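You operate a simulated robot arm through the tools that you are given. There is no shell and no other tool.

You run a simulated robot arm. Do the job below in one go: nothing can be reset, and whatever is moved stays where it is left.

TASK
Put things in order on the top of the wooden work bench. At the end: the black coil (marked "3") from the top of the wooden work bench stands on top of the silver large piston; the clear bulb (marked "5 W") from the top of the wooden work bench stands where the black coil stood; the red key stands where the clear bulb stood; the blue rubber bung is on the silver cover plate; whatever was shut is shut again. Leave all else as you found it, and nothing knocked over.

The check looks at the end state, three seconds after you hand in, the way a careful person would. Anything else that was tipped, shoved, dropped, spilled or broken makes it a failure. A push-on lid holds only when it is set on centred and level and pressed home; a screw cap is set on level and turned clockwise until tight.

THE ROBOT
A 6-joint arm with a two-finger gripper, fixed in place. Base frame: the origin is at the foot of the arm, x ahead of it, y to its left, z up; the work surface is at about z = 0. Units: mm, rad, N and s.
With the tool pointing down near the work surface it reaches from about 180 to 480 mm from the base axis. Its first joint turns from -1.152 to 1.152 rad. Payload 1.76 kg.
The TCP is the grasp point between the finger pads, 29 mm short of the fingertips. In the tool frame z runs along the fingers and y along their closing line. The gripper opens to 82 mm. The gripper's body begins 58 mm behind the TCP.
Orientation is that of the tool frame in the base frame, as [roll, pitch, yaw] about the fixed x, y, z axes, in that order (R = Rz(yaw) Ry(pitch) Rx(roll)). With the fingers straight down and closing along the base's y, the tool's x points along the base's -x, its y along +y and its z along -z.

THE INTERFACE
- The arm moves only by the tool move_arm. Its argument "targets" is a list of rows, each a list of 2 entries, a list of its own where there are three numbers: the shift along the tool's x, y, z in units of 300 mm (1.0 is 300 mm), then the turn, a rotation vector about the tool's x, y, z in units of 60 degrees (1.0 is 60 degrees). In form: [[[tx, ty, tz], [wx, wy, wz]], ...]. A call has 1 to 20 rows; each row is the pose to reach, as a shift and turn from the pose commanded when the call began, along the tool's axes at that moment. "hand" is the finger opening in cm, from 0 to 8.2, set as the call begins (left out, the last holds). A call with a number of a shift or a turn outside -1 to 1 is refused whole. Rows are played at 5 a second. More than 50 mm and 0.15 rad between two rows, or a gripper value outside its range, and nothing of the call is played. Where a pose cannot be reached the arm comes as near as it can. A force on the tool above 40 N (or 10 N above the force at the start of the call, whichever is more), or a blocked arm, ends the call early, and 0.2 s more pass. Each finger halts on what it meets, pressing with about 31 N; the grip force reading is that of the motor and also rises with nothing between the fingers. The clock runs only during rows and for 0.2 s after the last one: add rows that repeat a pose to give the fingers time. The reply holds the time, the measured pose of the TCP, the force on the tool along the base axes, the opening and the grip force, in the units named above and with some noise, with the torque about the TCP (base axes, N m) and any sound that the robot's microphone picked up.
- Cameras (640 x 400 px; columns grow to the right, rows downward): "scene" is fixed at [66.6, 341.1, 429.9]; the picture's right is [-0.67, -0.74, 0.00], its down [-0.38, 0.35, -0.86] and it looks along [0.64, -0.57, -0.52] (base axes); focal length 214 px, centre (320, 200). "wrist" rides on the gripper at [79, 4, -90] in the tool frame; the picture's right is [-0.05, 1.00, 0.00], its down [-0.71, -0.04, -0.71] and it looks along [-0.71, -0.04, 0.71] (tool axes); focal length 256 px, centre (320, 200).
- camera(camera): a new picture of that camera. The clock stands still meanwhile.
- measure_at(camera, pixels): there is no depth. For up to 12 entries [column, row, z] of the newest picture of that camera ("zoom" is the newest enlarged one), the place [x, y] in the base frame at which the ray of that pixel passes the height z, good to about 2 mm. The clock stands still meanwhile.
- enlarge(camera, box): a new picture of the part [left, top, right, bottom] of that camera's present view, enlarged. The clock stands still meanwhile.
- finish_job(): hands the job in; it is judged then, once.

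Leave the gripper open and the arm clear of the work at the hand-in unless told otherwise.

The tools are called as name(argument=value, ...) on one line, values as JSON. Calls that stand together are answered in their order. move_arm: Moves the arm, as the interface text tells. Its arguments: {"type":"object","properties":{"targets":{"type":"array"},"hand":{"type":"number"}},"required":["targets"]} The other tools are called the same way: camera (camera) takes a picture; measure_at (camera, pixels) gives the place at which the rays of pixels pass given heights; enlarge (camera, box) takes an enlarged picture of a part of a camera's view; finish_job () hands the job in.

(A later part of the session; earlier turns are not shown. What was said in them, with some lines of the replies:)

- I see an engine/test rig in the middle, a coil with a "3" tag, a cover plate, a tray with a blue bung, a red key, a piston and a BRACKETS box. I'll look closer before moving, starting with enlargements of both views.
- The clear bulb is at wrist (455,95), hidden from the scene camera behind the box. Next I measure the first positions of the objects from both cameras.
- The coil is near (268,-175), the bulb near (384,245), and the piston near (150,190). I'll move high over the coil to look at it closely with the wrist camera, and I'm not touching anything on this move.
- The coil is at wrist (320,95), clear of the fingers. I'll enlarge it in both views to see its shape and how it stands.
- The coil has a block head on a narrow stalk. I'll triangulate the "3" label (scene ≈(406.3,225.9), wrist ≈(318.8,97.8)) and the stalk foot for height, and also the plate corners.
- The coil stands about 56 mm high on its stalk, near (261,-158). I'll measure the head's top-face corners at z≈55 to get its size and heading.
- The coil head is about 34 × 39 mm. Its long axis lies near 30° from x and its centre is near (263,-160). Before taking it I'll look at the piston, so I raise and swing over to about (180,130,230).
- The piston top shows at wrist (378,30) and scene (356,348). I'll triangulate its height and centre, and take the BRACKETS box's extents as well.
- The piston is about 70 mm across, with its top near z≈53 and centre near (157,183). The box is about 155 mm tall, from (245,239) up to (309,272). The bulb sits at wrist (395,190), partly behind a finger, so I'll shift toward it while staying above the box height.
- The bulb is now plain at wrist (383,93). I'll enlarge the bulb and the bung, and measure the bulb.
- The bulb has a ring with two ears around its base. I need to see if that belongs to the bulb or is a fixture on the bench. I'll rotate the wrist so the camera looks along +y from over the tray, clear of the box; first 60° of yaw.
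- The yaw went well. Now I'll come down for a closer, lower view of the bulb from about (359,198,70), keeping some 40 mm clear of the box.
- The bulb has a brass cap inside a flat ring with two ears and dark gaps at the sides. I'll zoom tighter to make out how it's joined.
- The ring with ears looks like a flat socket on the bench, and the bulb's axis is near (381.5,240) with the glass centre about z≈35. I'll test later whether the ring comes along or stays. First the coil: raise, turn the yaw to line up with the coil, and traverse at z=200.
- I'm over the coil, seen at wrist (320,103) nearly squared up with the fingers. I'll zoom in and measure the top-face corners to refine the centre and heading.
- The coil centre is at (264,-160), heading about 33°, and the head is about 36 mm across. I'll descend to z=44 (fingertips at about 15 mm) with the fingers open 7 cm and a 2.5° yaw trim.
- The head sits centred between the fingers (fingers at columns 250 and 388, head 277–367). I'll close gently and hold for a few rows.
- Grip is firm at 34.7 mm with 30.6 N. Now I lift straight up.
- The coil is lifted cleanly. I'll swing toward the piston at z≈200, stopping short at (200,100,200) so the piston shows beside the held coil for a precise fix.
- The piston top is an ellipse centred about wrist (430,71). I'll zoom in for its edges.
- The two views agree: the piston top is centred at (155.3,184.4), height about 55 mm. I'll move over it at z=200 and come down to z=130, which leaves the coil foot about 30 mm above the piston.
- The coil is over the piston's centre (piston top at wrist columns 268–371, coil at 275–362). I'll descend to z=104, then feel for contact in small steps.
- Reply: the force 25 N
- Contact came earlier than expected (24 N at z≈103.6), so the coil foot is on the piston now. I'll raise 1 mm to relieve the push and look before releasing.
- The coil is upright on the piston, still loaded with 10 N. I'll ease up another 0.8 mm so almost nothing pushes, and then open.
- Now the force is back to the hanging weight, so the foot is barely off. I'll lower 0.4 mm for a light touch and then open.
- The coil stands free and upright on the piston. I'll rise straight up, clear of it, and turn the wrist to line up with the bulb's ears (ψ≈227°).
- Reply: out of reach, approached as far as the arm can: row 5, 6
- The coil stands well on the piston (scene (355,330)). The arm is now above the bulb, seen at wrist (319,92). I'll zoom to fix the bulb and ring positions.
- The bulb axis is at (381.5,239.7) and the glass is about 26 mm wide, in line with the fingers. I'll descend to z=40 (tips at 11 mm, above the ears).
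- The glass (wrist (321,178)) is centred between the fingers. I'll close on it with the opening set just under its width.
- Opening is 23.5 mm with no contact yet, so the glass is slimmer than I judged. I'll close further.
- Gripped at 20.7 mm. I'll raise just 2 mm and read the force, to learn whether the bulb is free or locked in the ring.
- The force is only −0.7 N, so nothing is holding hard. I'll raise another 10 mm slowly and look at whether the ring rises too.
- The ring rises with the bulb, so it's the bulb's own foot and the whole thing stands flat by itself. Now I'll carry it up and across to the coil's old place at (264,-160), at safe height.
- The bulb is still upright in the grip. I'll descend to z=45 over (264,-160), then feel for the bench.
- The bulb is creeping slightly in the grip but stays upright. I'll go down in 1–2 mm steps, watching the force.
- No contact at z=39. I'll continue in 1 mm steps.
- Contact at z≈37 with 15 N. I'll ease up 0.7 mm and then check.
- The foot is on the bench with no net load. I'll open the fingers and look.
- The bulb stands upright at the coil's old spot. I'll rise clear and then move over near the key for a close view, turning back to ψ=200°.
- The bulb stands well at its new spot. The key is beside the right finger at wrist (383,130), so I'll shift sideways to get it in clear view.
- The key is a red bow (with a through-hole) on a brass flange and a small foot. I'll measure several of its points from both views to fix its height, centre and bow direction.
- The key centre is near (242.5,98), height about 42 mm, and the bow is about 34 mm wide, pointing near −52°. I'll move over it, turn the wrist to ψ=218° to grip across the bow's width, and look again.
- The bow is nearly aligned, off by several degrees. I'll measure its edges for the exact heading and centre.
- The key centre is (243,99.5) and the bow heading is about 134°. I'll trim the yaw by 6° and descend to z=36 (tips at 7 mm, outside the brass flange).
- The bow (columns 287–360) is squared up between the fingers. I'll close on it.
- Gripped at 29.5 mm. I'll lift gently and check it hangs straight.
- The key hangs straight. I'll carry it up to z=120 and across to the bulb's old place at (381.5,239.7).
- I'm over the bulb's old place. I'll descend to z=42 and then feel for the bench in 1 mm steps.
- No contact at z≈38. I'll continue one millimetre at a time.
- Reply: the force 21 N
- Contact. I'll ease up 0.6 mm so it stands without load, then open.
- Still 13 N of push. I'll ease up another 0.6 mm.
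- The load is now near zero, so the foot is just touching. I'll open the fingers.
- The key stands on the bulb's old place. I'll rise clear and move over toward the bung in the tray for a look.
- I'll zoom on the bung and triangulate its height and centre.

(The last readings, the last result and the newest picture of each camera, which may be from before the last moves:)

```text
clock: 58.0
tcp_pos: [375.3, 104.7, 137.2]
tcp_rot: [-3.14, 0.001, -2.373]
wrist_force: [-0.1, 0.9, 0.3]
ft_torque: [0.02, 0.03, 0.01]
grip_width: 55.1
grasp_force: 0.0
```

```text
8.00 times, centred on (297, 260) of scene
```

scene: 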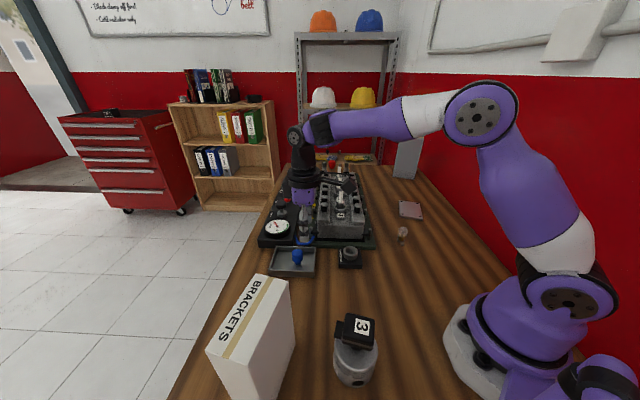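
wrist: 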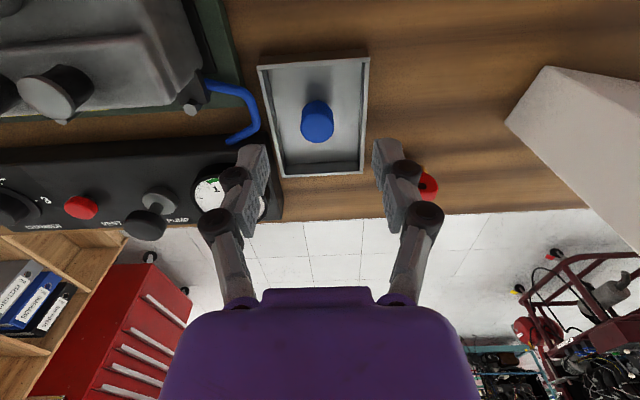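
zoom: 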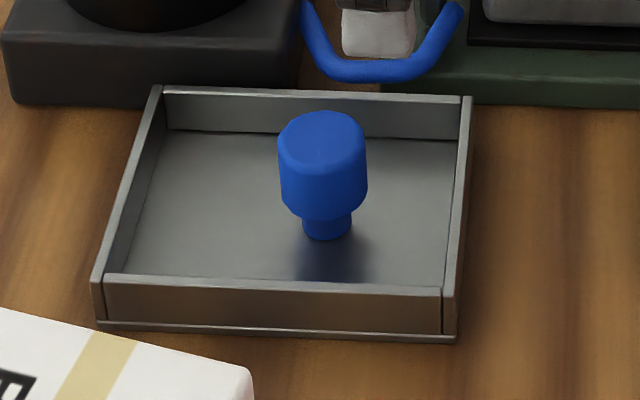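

measure_at(camera="wrist", pixels=[[316.8, 127.3, 30], [316.8, 127.3, 40], [316.8, 127.3, 50], [300.2, 124, 40], [334, 124, 40], [258, 69.5, 15], [369, 62, 15], [362, 172, 15], [282.5, 177, 15]])

measure_at(camera="scene", pixels=[[297.25, 252.25, 30], [297.25, 252.25, 40], [297.25, 252.25, 50], [297.75, 265, 2], [277, 246, 15], [315.6, 247.5, 15], [269.5, 274.5, 0], [314, 277.5, 0], [270, 270, 12], [313.5, 271.5, 12]])

```text
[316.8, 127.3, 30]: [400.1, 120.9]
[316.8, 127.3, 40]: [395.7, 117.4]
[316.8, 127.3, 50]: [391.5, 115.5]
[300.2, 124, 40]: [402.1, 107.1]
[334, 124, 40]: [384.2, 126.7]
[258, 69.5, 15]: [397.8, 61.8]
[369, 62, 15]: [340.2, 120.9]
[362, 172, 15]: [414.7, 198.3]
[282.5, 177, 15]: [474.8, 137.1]
```

```text
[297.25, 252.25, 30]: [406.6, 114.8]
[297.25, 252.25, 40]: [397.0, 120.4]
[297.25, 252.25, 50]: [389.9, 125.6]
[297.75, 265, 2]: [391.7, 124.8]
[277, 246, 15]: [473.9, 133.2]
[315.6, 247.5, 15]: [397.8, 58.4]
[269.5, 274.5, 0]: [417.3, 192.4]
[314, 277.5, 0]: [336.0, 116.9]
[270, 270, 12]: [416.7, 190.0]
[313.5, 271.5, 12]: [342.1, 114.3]
```

The bung's axis is near (397,120), its height is about 38 mm, and it's centred across the tray's short side, which lines up with the finger line. I'll hover over it at z=100 with the fingers at 44 mm to check alignment.

move_arm(targets=[[[-0.044, -0.008, 0.067], [0, 0, 0]], [[-0.0875, -0.015, 0.1333], [0, 0, 0]], [[-0.0875, -0.015, 0.1333], [0, 0, 0]]], hand=4.4)

camera(camera="wrist")

enlarge(camera="wrist", box=[248, 60, 392, 150])

```text
clock: 58.8
tcp_pos: [397.2, 120.7, 99.0]
tcp_rot: [-3.141, 0.002, -2.373]
wrist_force: [-0.3, -0.5, 0.7]
ft_torque: [0.0, -0.01, 0.0]
grip_width: 44.0
grasp_force: 0.1
```

```text
taken
```

wrist: 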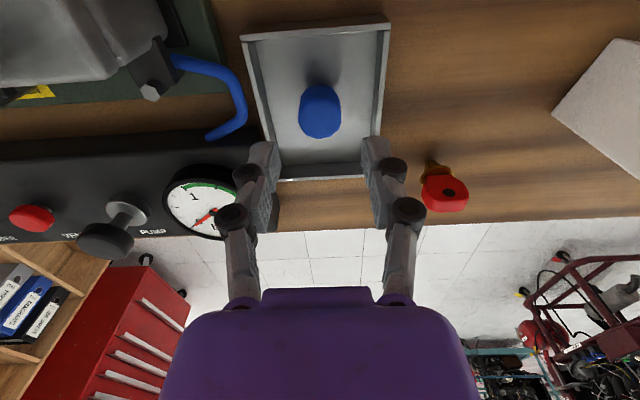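

```text
4.44 times, centred on (320, 105) of wrist
```

zoom: 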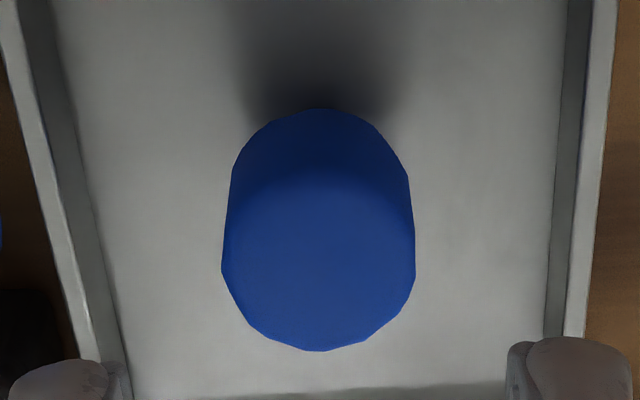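

The bung is centred (column 319.7, row as expected). I'll descend to z=37, keeping the fingertips about 5 mm above the tray floor.

move_arm(targets=[[[0, 0, 0.08], [0, 0, 0]], [[0, 0, 0.14], [0, 0, 0]], [[0, 0, 0.18], [0, 0, 0]], [[0, 0, 0.21], [0, 0, 0]], [[0, 0, 0.21], [0, 0, 0]]])

camera(camera="wrist")

enlarge(camera="scene", box=[257, 225, 337, 285])

```text
clock: 60.0
tcp_pos: [397.1, 120.4, 36.4]
tcp_rot: [-3.141, 0.001, -2.372]
wrist_force: [0.3, 0.1, 0.1]
ft_torque: [-0.01, 0.03, 0.01]
grip_width: 43.9
grasp_force: 0.1
```

```text
taken
```

wrist: 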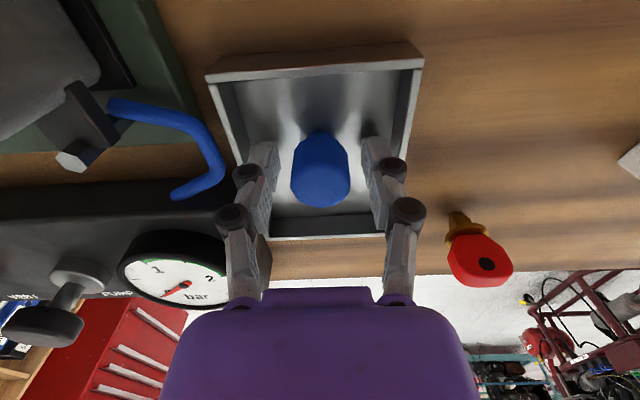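

```text
6.67 times, centred on (297, 255) of scene
```

zoom: 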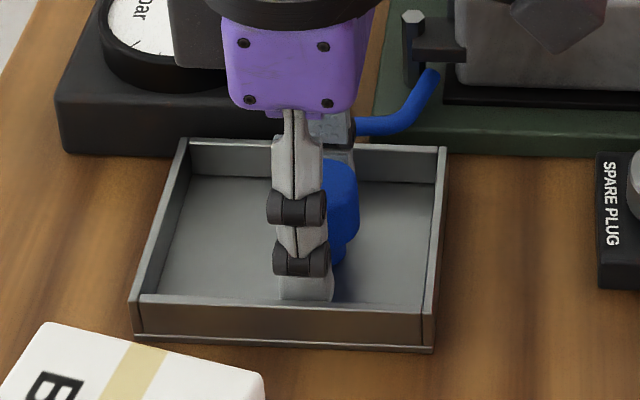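

The bung (columns 291–350) is centred between the fingers. I'll close.

move_arm(targets=[[[0, 0, 0], [0, 0, 0]], [[0, 0, 0], [0, 0, 0]], [[0, 0, 0], [0, 0, 0]]], hand=1.8)

camera(camera="wrist")

```text
clock: 60.8
tcp_pos: [397.2, 120.3, 37.6]
tcp_rot: [3.14, 0.003, -2.372]
wrist_force: [0.2, -0.9, 8.8]
ft_torque: [0.0, 0.03, -0.01]
grip_width: 25.2
grasp_force: 30.5
```

```text
taken
```

wrist: 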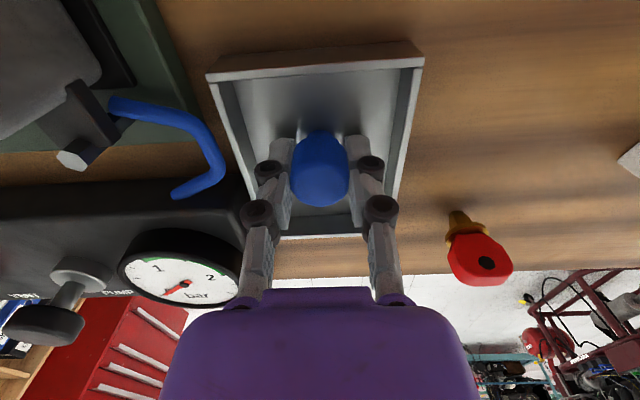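

Gripped at 25 mm. I'll lift slowly at first, then up to about z=150.

move_arm(targets=[[[0, 0, -0.01], [0, 0, 0]], [[0, 0, -0.04], [0, 0, 0]], [[0, 0, -0.11], [0, 0, 0]], [[0, 0, -0.24], [0, 0, 0]], [[0, 0, -0.3767], [0, 0, 0]], [[0, 0, -0.3767], [0, 0, 0]]])

camera(camera="wrist")

camera(camera="scene")

```text
clock: 62.2
tcp_pos: [397.3, 120.2, 150.3]
tcp_rot: [3.141, 0.001, -2.373]
wrist_force: [0.1, -0.1, -0.2]
ft_torque: [0.01, 0.01, 0.0]
grip_width: 25.1
grasp_force: 31.4
```

```text
taken
```

wrist: 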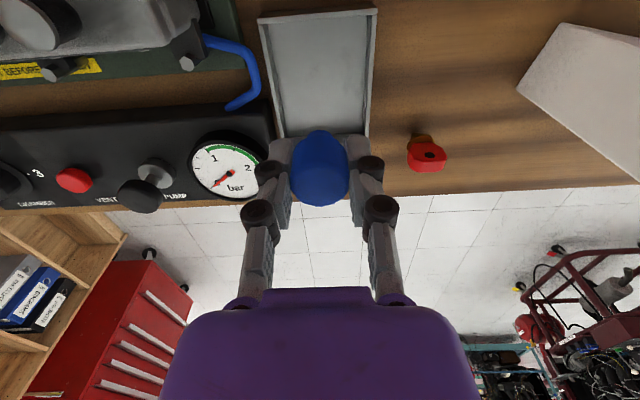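

```text
taken
```

scene: 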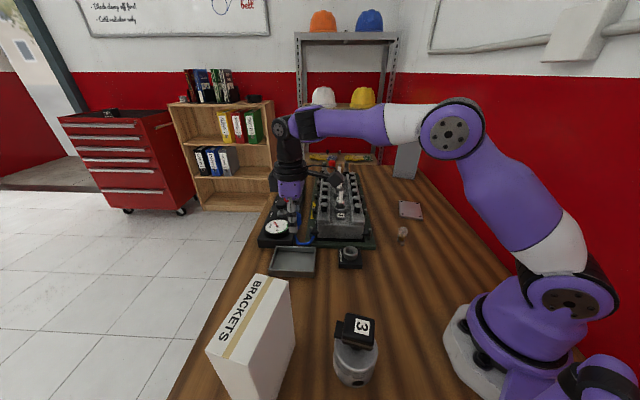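

The bung is out cleanly and the tray hasn't moved. I'll carry it back toward the arm and around in front of the engine at z=190, turning the wrist to ψ=190° on the way.

move_arm(targets=[[[0.0, 0.0, -0.08], [0, 0, 0.113]], [[0.093, 0.016, -0.1333], [0, 0, 0.227]], [[0.186, 0.032, -0.1333], [0, 0, 0.34]], [[0.28, 0.047, -0.1333], [0, 0, 0.453]], [[0.373, 0.063, -0.1333], [0, 0, 0.567]], [[0.466, 0.079, -0.1333], [0, 0, 0.567]], [[0.466, 0.079, -0.1333], [0, 0, 0.567]]])

move_arm(targets=[[[0.052, -0.12, 0], [0, 0, 0]], [[0.103, -0.239, 0], [0, 0, 0]], [[0.155, -0.359, 0], [0, 0, 0]], [[0.206, -0.478, 0], [0, 0, 0]], [[0.258, -0.598, 0], [0, 0, 0]], [[0.258, -0.598, 0], [0, 0, 0]]])

camera(camera="wrist")

camera(camera="scene")

```text
clock: 63.8
tcp_pos: [281.4, 40.0, 189.0]
tcp_rot: [3.141, 0.003, -2.968]
wrist_force: [0.3, -0.1, 0.1]
ft_torque: [-0.01, 0.0, -0.02]
grip_width: 24.9
grasp_force: 31.0
```

```text
clock: 65.2
tcp_pos: [235.8, -148.9, 189.6]
tcp_rot: [3.141, 0.002, -2.967]
wrist_force: [-1.0, 0.6, 0.7]
ft_torque: [-0.01, -0.02, -0.02]
grip_width: 25.0
grasp_force: 30.9
```

```text
taken
```

wrist: 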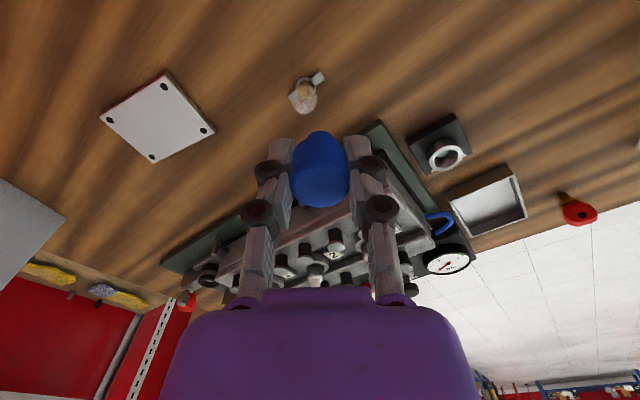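

```text
taken
```

scene: 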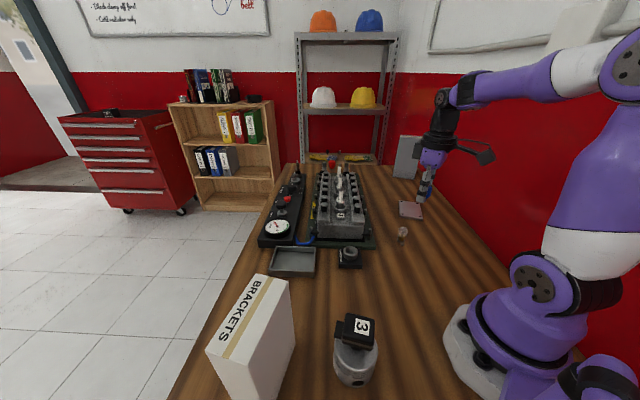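

The plate is in view at wrist (158,118) and the bulb stands well at (305,95). I'll measure the plate corners and the grey panel beyond it.

measure_at(camera="wrist", pixels=[[168, 72, 6], [215, 131, 6], [152, 163, 6], [100, 115, 6], [164, 87, 6], [203, 131, 6], [153, 155, 6], [112, 117, 6], [65, 216, 0], [5, 285, 0], [303, 97, 35], [307, 90, 3]])

measure_at(camera="scene", pixels=[[400, 201, 6], [420, 204, 6], [422, 217.5, 6], [399.5, 214.5, 6], [410.5, 209, 6], [393, 178, 0], [420, 180, 0]])

enlarge(camera="scene", box=[376, 185, 440, 235])

```text
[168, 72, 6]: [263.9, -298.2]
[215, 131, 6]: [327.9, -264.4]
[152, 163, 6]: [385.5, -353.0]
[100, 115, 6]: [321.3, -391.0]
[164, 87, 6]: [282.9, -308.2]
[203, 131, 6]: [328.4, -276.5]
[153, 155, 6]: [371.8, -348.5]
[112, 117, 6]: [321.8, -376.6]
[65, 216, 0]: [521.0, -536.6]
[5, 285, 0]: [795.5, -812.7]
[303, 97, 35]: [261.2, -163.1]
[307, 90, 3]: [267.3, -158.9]
```

```text
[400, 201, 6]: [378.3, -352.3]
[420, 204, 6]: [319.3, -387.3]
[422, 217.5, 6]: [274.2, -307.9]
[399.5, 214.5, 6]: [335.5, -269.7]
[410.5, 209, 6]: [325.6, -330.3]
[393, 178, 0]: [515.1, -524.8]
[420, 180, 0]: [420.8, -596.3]
```

```text
8.00 times, centred on (408, 210) of scene
```

zoom: 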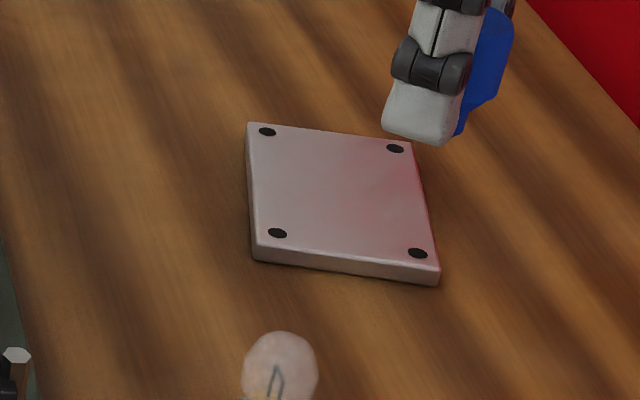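

The plate centre is (325.5,-327.5), with its top about 6–8 mm high. I'll carry the bung over it and come down to z=110.

move_arm(targets=[[[-0.039, -0.126, 0.0], [0, 0, 0]], [[-0.078, -0.252, 0.03], [0, 0, 0]], [[-0.116, -0.378, 0.12], [0, 0, 0]], [[-0.155, -0.504, 0.2], [0, 0, 0]], [[-0.194, -0.63, 0.2667], [0, 0, 0]], [[-0.194, -0.63, 0.2667], [0, 0, 0]]])

camera(camera="wrist")

enlarge(camera="scene", box=[376, 155, 440, 235])

```text
clock: 66.6
tcp_pos: [325.5, -325.8, 107.3]
tcp_rot: [3.14, 0.002, -2.97]
wrist_force: [-0.5, -0.7, 0.0]
ft_torque: [0.0, 0.0, -0.02]
grip_width: 25.1
grasp_force: 31.3
```

```text
taken
```

wrist: 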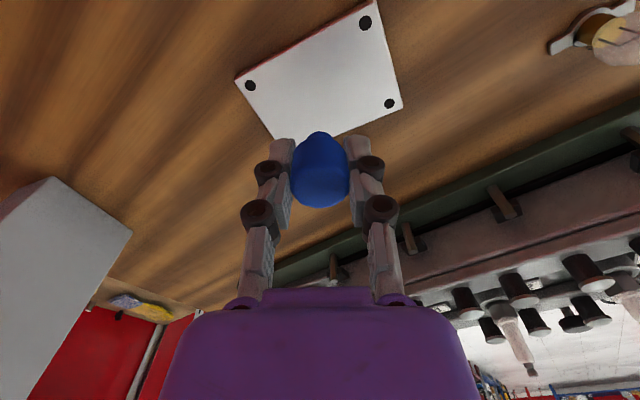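

```text
5.00 times, centred on (408, 195) of scene
```

zoom: 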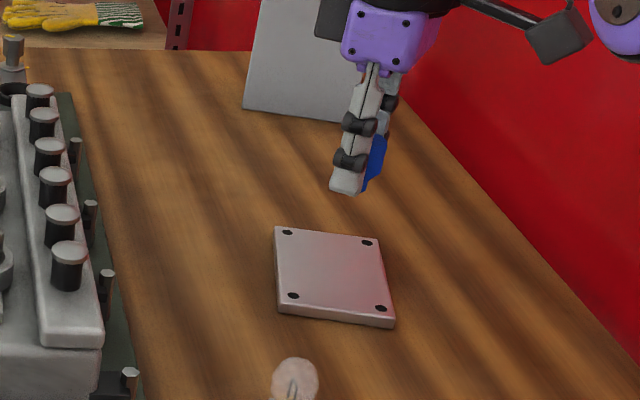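

measure_at(camera="wrist", pixels=[[365, 22, 7], [250, 86, 7], [389, 104, 7], [320, 94, 7], [236, 80, 6], [403, 106, 6], [372, 0, 6]])

```text
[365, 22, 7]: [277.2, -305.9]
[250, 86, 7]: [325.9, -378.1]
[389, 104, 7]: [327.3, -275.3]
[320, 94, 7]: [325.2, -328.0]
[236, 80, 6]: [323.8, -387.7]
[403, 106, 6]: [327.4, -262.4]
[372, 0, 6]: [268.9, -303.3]
```

The bung is over the plate's centre. I'll descend to z=50, then step down to contact.

move_arm(targets=[[[0, 0, 0.08], [0, 0, 0]], [[0, 0, 0.15], [0, 0, 0]], [[0, 0, 0.19], [0, 0, 0]], [[0, 0, 0.2], [0, 0, 0]], [[0, 0, 0.2], [0, 0, 0]]])

move_arm(targets=[[[0, 0, 0.0067], [0, 0, 0]], [[0, 0, 0.0133], [0, 0, 0]], [[0, 0, 0.0133], [0, 0, 0]]])

enlarge(camera="scene", box=[376, 180, 440, 230])

```text
clock: 67.8
tcp_pos: [327.3, -325.6, 50.2]
tcp_rot: [3.14, 0.002, -2.967]
wrist_force: [-0.2, -0.3, 0.1]
ft_torque: [-0.01, -0.01, 0.01]
grip_width: 25.0
grasp_force: 31.1
```

```text
clock: 68.6
tcp_pos: [325.9, -326.8, 44.7]
tcp_rot: [3.141, 0.001, -2.967]
wrist_force: [-0.1, -1.1, 0.2]
ft_torque: [0.0, -0.02, 0.0]
grip_width: 25.0
grasp_force: 31.0
```

```text
8.00 times, centred on (408, 205) of scene
```

zoom: 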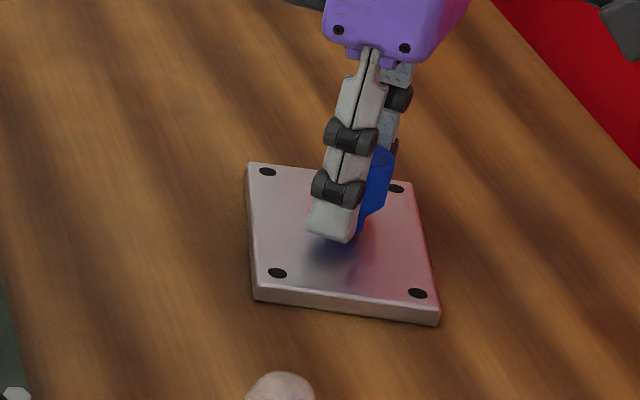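

Close above the plate now, at z=46 commanded. I'll go on in 1 mm steps.

move_arm(targets=[[[0, 0, 0.0033], [0, 0, 0]], [[0, 0, 0.0033], [0, 0, 0]]])

move_arm(targets=[[[0, 0, 0.0033], [0, 0, 0]], [[0, 0, 0.0033], [0, 0, 0]]])

move_arm(targets=[[[0, 0, 0.0023], [0, 0, 0]], [[0, 0, 0.0023], [0, 0, 0]]])

```text
clock: 69.2
tcp_pos: [325.3, -325.6, 44.0]
tcp_rot: [3.14, 0.003, -2.968]
wrist_force: [0.6, 0.4, -0.3]
ft_torque: [-0.06, -0.01, 0.03]
grip_width: 25.1
grasp_force: 30.5
```

```text
clock: 69.8
tcp_pos: [325.6, -324.7, 44.0]
tcp_rot: [3.139, 0.003, -2.966]
wrist_force: [0.5, 0.2, -0.4]
ft_torque: [0.02, 0.02, 0.01]
grip_width: 25.1
grasp_force: 30.7
```

```text
clock: 70.4
tcp_pos: [325.1, -325.6, 43.8]
tcp_rot: [-3.141, 0.001, -2.969]
wrist_force: [0.0, -1.0, 1.5]
ft_torque: [-0.07, -0.01, 0.01]
grip_width: 25.0
grasp_force: 30.5
```

move_arm(targets=[[[0, 0, 0.0017], [0, 0, 0]], [[0, 0, 0.0017], [0, 0, 0]]])

```text
clock: 71.0
tcp_pos: [325.7, -326.8, 42.2]
tcp_rot: [-3.141, 0.001, -2.968]
wrist_force: [1.0, 3.0, 11.4]
ft_torque: [0.08, -0.02, -0.01]
grip_width: 25.1
grasp_force: 31.2
```

Contact on the plate with 11 N. I'll ease up 0.5 mm, check, and then release.

move_arm(targets=[[[0, 0, -0.0017], [0, 0, 0]], [[0, 0, -0.0017], [0, 0, 0]]])

enlarge(camera="scene", box=[376, 180, 440, 230])

```text
clock: 71.6
tcp_pos: [325.4, -325.7, 42.6]
tcp_rot: [-3.141, 0.0, -2.969]
wrist_force: [2.8, 1.2, 8.9]
ft_torque: [0.04, -0.06, -0.01]
grip_width: 25.0
grasp_force: 30.9
```

```text
8.00 times, centred on (408, 205) of scene
```

zoom: 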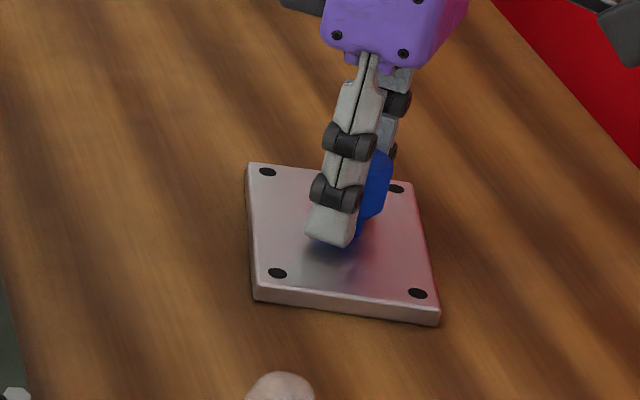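

move_arm(targets=[[[0, 0, -0.0017], [0, 0, 0]], [[0, 0, -0.0017], [0, 0, 0]]])

```text
clock: 72.2
tcp_pos: [325.5, -326.1, 42.8]
tcp_rot: [3.14, -0.001, -2.969]
wrist_force: [1.0, -1.5, 0.8]
ft_torque: [0.0, 0.01, -0.03]
grip_width: 25.1
grasp_force: 30.3
```

The load is nearly zero with the bung touching the plate. I'll open the fingers modestly.

move_arm(targets=[[[0, 0, 0], [0, 0, 0]], [[0, 0, 0], [0, 0, 0]], [[0, 0, 0], [0, 0, 0]]], hand=4.8)

camera(camera="wrist")

```text
clock: 73.0
tcp_pos: [324.9, -325.9, 43.9]
tcp_rot: [3.14, 0.002, -2.968]
wrist_force: [-0.2, -0.4, -0.1]
ft_torque: [0.03, 0.02, 0.0]
grip_width: 48.0
grasp_force: 0.0
```

```text
taken
```

wrist: 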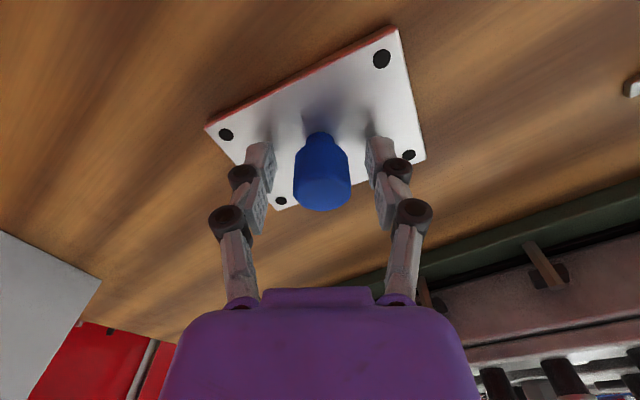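

The bung stands on the plate. I'll rise straight up clear of it and retract.

move_arm(targets=[[[0, 0, -0.06], [0, 0, 0]], [[0, 0, -0.17], [0, 0, 0]], [[0, 0, -0.287], [0, 0, 0]], [[0.056, 0.117, -0.345], [0, 0, 0]], [[0.111, 0.233, -0.4], [0, 0, 0]], [[0.167, 0.35, -0.46], [0, 0, 0]], [[0.223, 0.466, -0.52], [0, 0, 0]], [[0.223, 0.466, -0.52], [0, 0, 0]]])

camera(camera="wrist")

camera(camera="scene")

```text
clock: 74.8
tcp_pos: [234.5, -198.3, 199.8]
tcp_rot: [3.141, 0.004, -2.968]
wrist_force: [0.8, -0.3, -0.2]
ft_torque: [-0.01, 0.01, 0.0]
grip_width: 48.0
grasp_force: 0.0
```

```text
taken
```

wrist: 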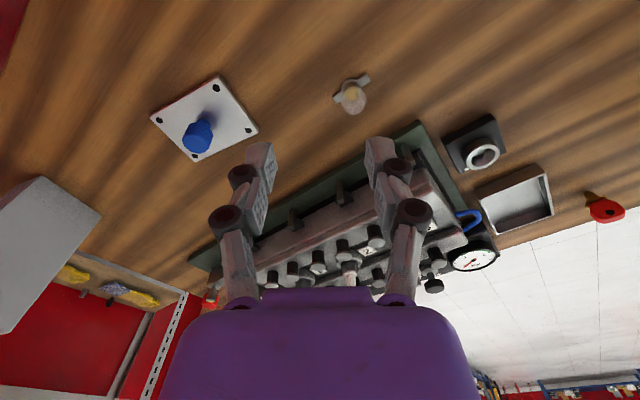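

```text
taken
```

scene: 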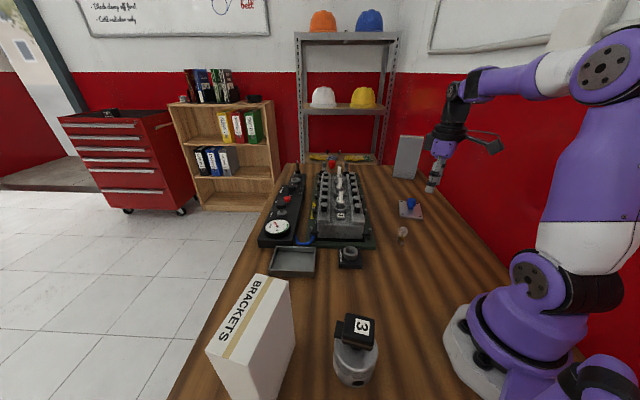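

Everything looks placed. I'll check each one closely: bung, bulb and key in the wrist view, coil on the piston in the scene view.

enlarge(camera="wrist", box=[140, 60, 396, 180])

enlarge(camera="wrist", box=[440, 90, 640, 290])

enlarge(camera="scene", box=[240, 180, 440, 300])

enlarge(camera="scene", box=[300, 280, 412, 400])

measure_at(camera="wrist", pixels=[[351, 90, 4], [352, 98, 35], [589, 197, 0], [200, 120, 8]])

```text
2.50 times, centred on (268, 120) of wrist
```

zoom: 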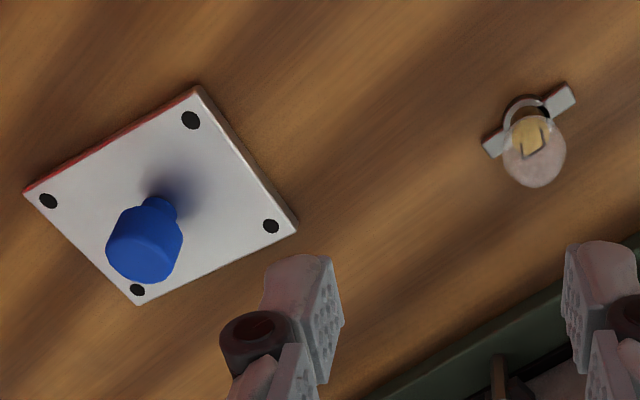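

```text
2.00 times, centred on (540, 190) of wrist
```

zoom: 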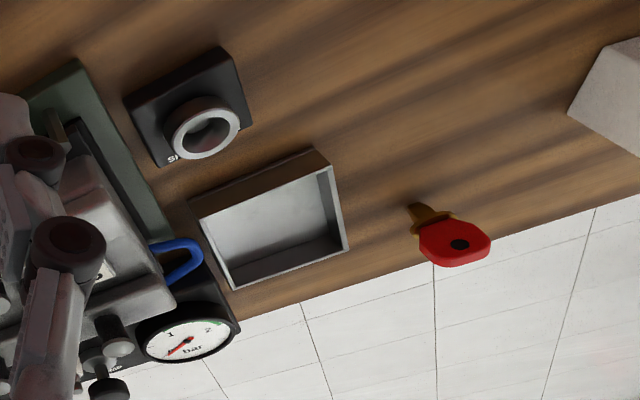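

```text
3.20 times, centred on (340, 240) of scene
```

zoom: 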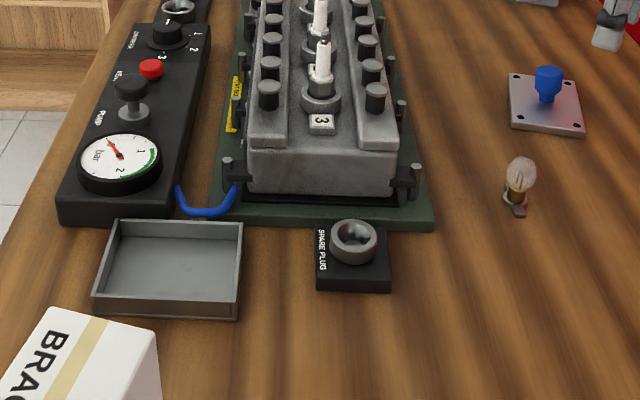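

```text
3.33 times, centred on (356, 340) of scene
```

zoom: 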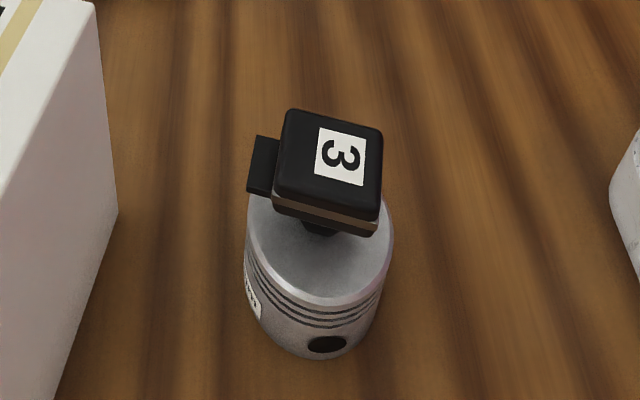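

```text
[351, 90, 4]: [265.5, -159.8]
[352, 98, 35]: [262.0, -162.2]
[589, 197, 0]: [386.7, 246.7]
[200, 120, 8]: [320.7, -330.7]
```

All checks are good: the coil is upright on the piston, the bulb stands at (265,-160), the key at the bulb's old place, and the bung on the plate, with the tray, box, spare plug and engine undisturbed. I'll open the gripper fully and raise the arm a little further clear.

move_arm(targets=[[[0, 0, -0.1], [0, 0, 0]], [[0, 0, -0.2], [0, 0, 0]], [[0, 0, -0.2], [0, 0, 0]], [[0, 0, -0.2], [0, 0, 0]]], hand=8.2)

camera(camera="scene")

```text
clock: 75.8
tcp_pos: [235.5, -198.0, 259.9]
tcp_rot: [3.142, 0.0, -2.967]
wrist_force: [0.2, 0.4, -0.5]
ft_torque: [-0.01, -0.02, 0.01]
grip_width: 82.1
grasp_force: 0.1
```

```text
taken
```

scene: 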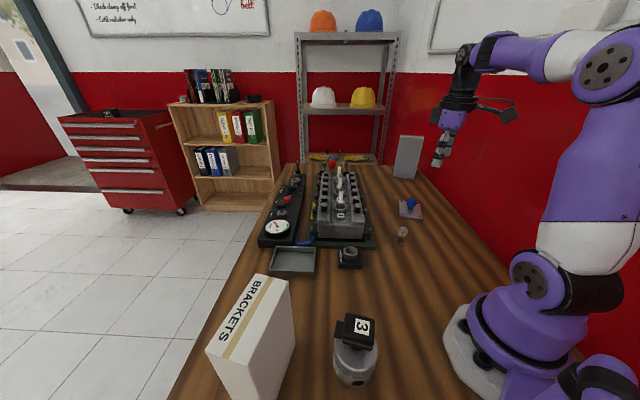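

The gripper is open, the arm is clear, everything stands still, and nothing that was shut was opened. I'm handing in.

finish_job()

```text
The job is handed in.
```

The job is handed in, and all four pieces are where you asked. The last camera views showed each one upright.

- **Coil "3":** it stands near the middle of the top of the silver piston, and the piston stayed in place.
- **Clear bulb:** it stands where the coil stood, within about 2 mm by my measurement. The ring with two ears at its base is part of the bulb, so it moved too. I never saw the "5 W" marking itself, but this was the only clear bulb I saw on the bench.
- **Red key:** it stands where the bulb stood. I set it down at the spot the bulb was lifted from.
- **Blue bung:** it stands near the centre of the silver cover plate.

I found nothing shut that had to be opened, so there was nothing to close again. The tray, box, spare plug and engine look as they did at the start. The gripper is open and the arm is raised clear of the work.
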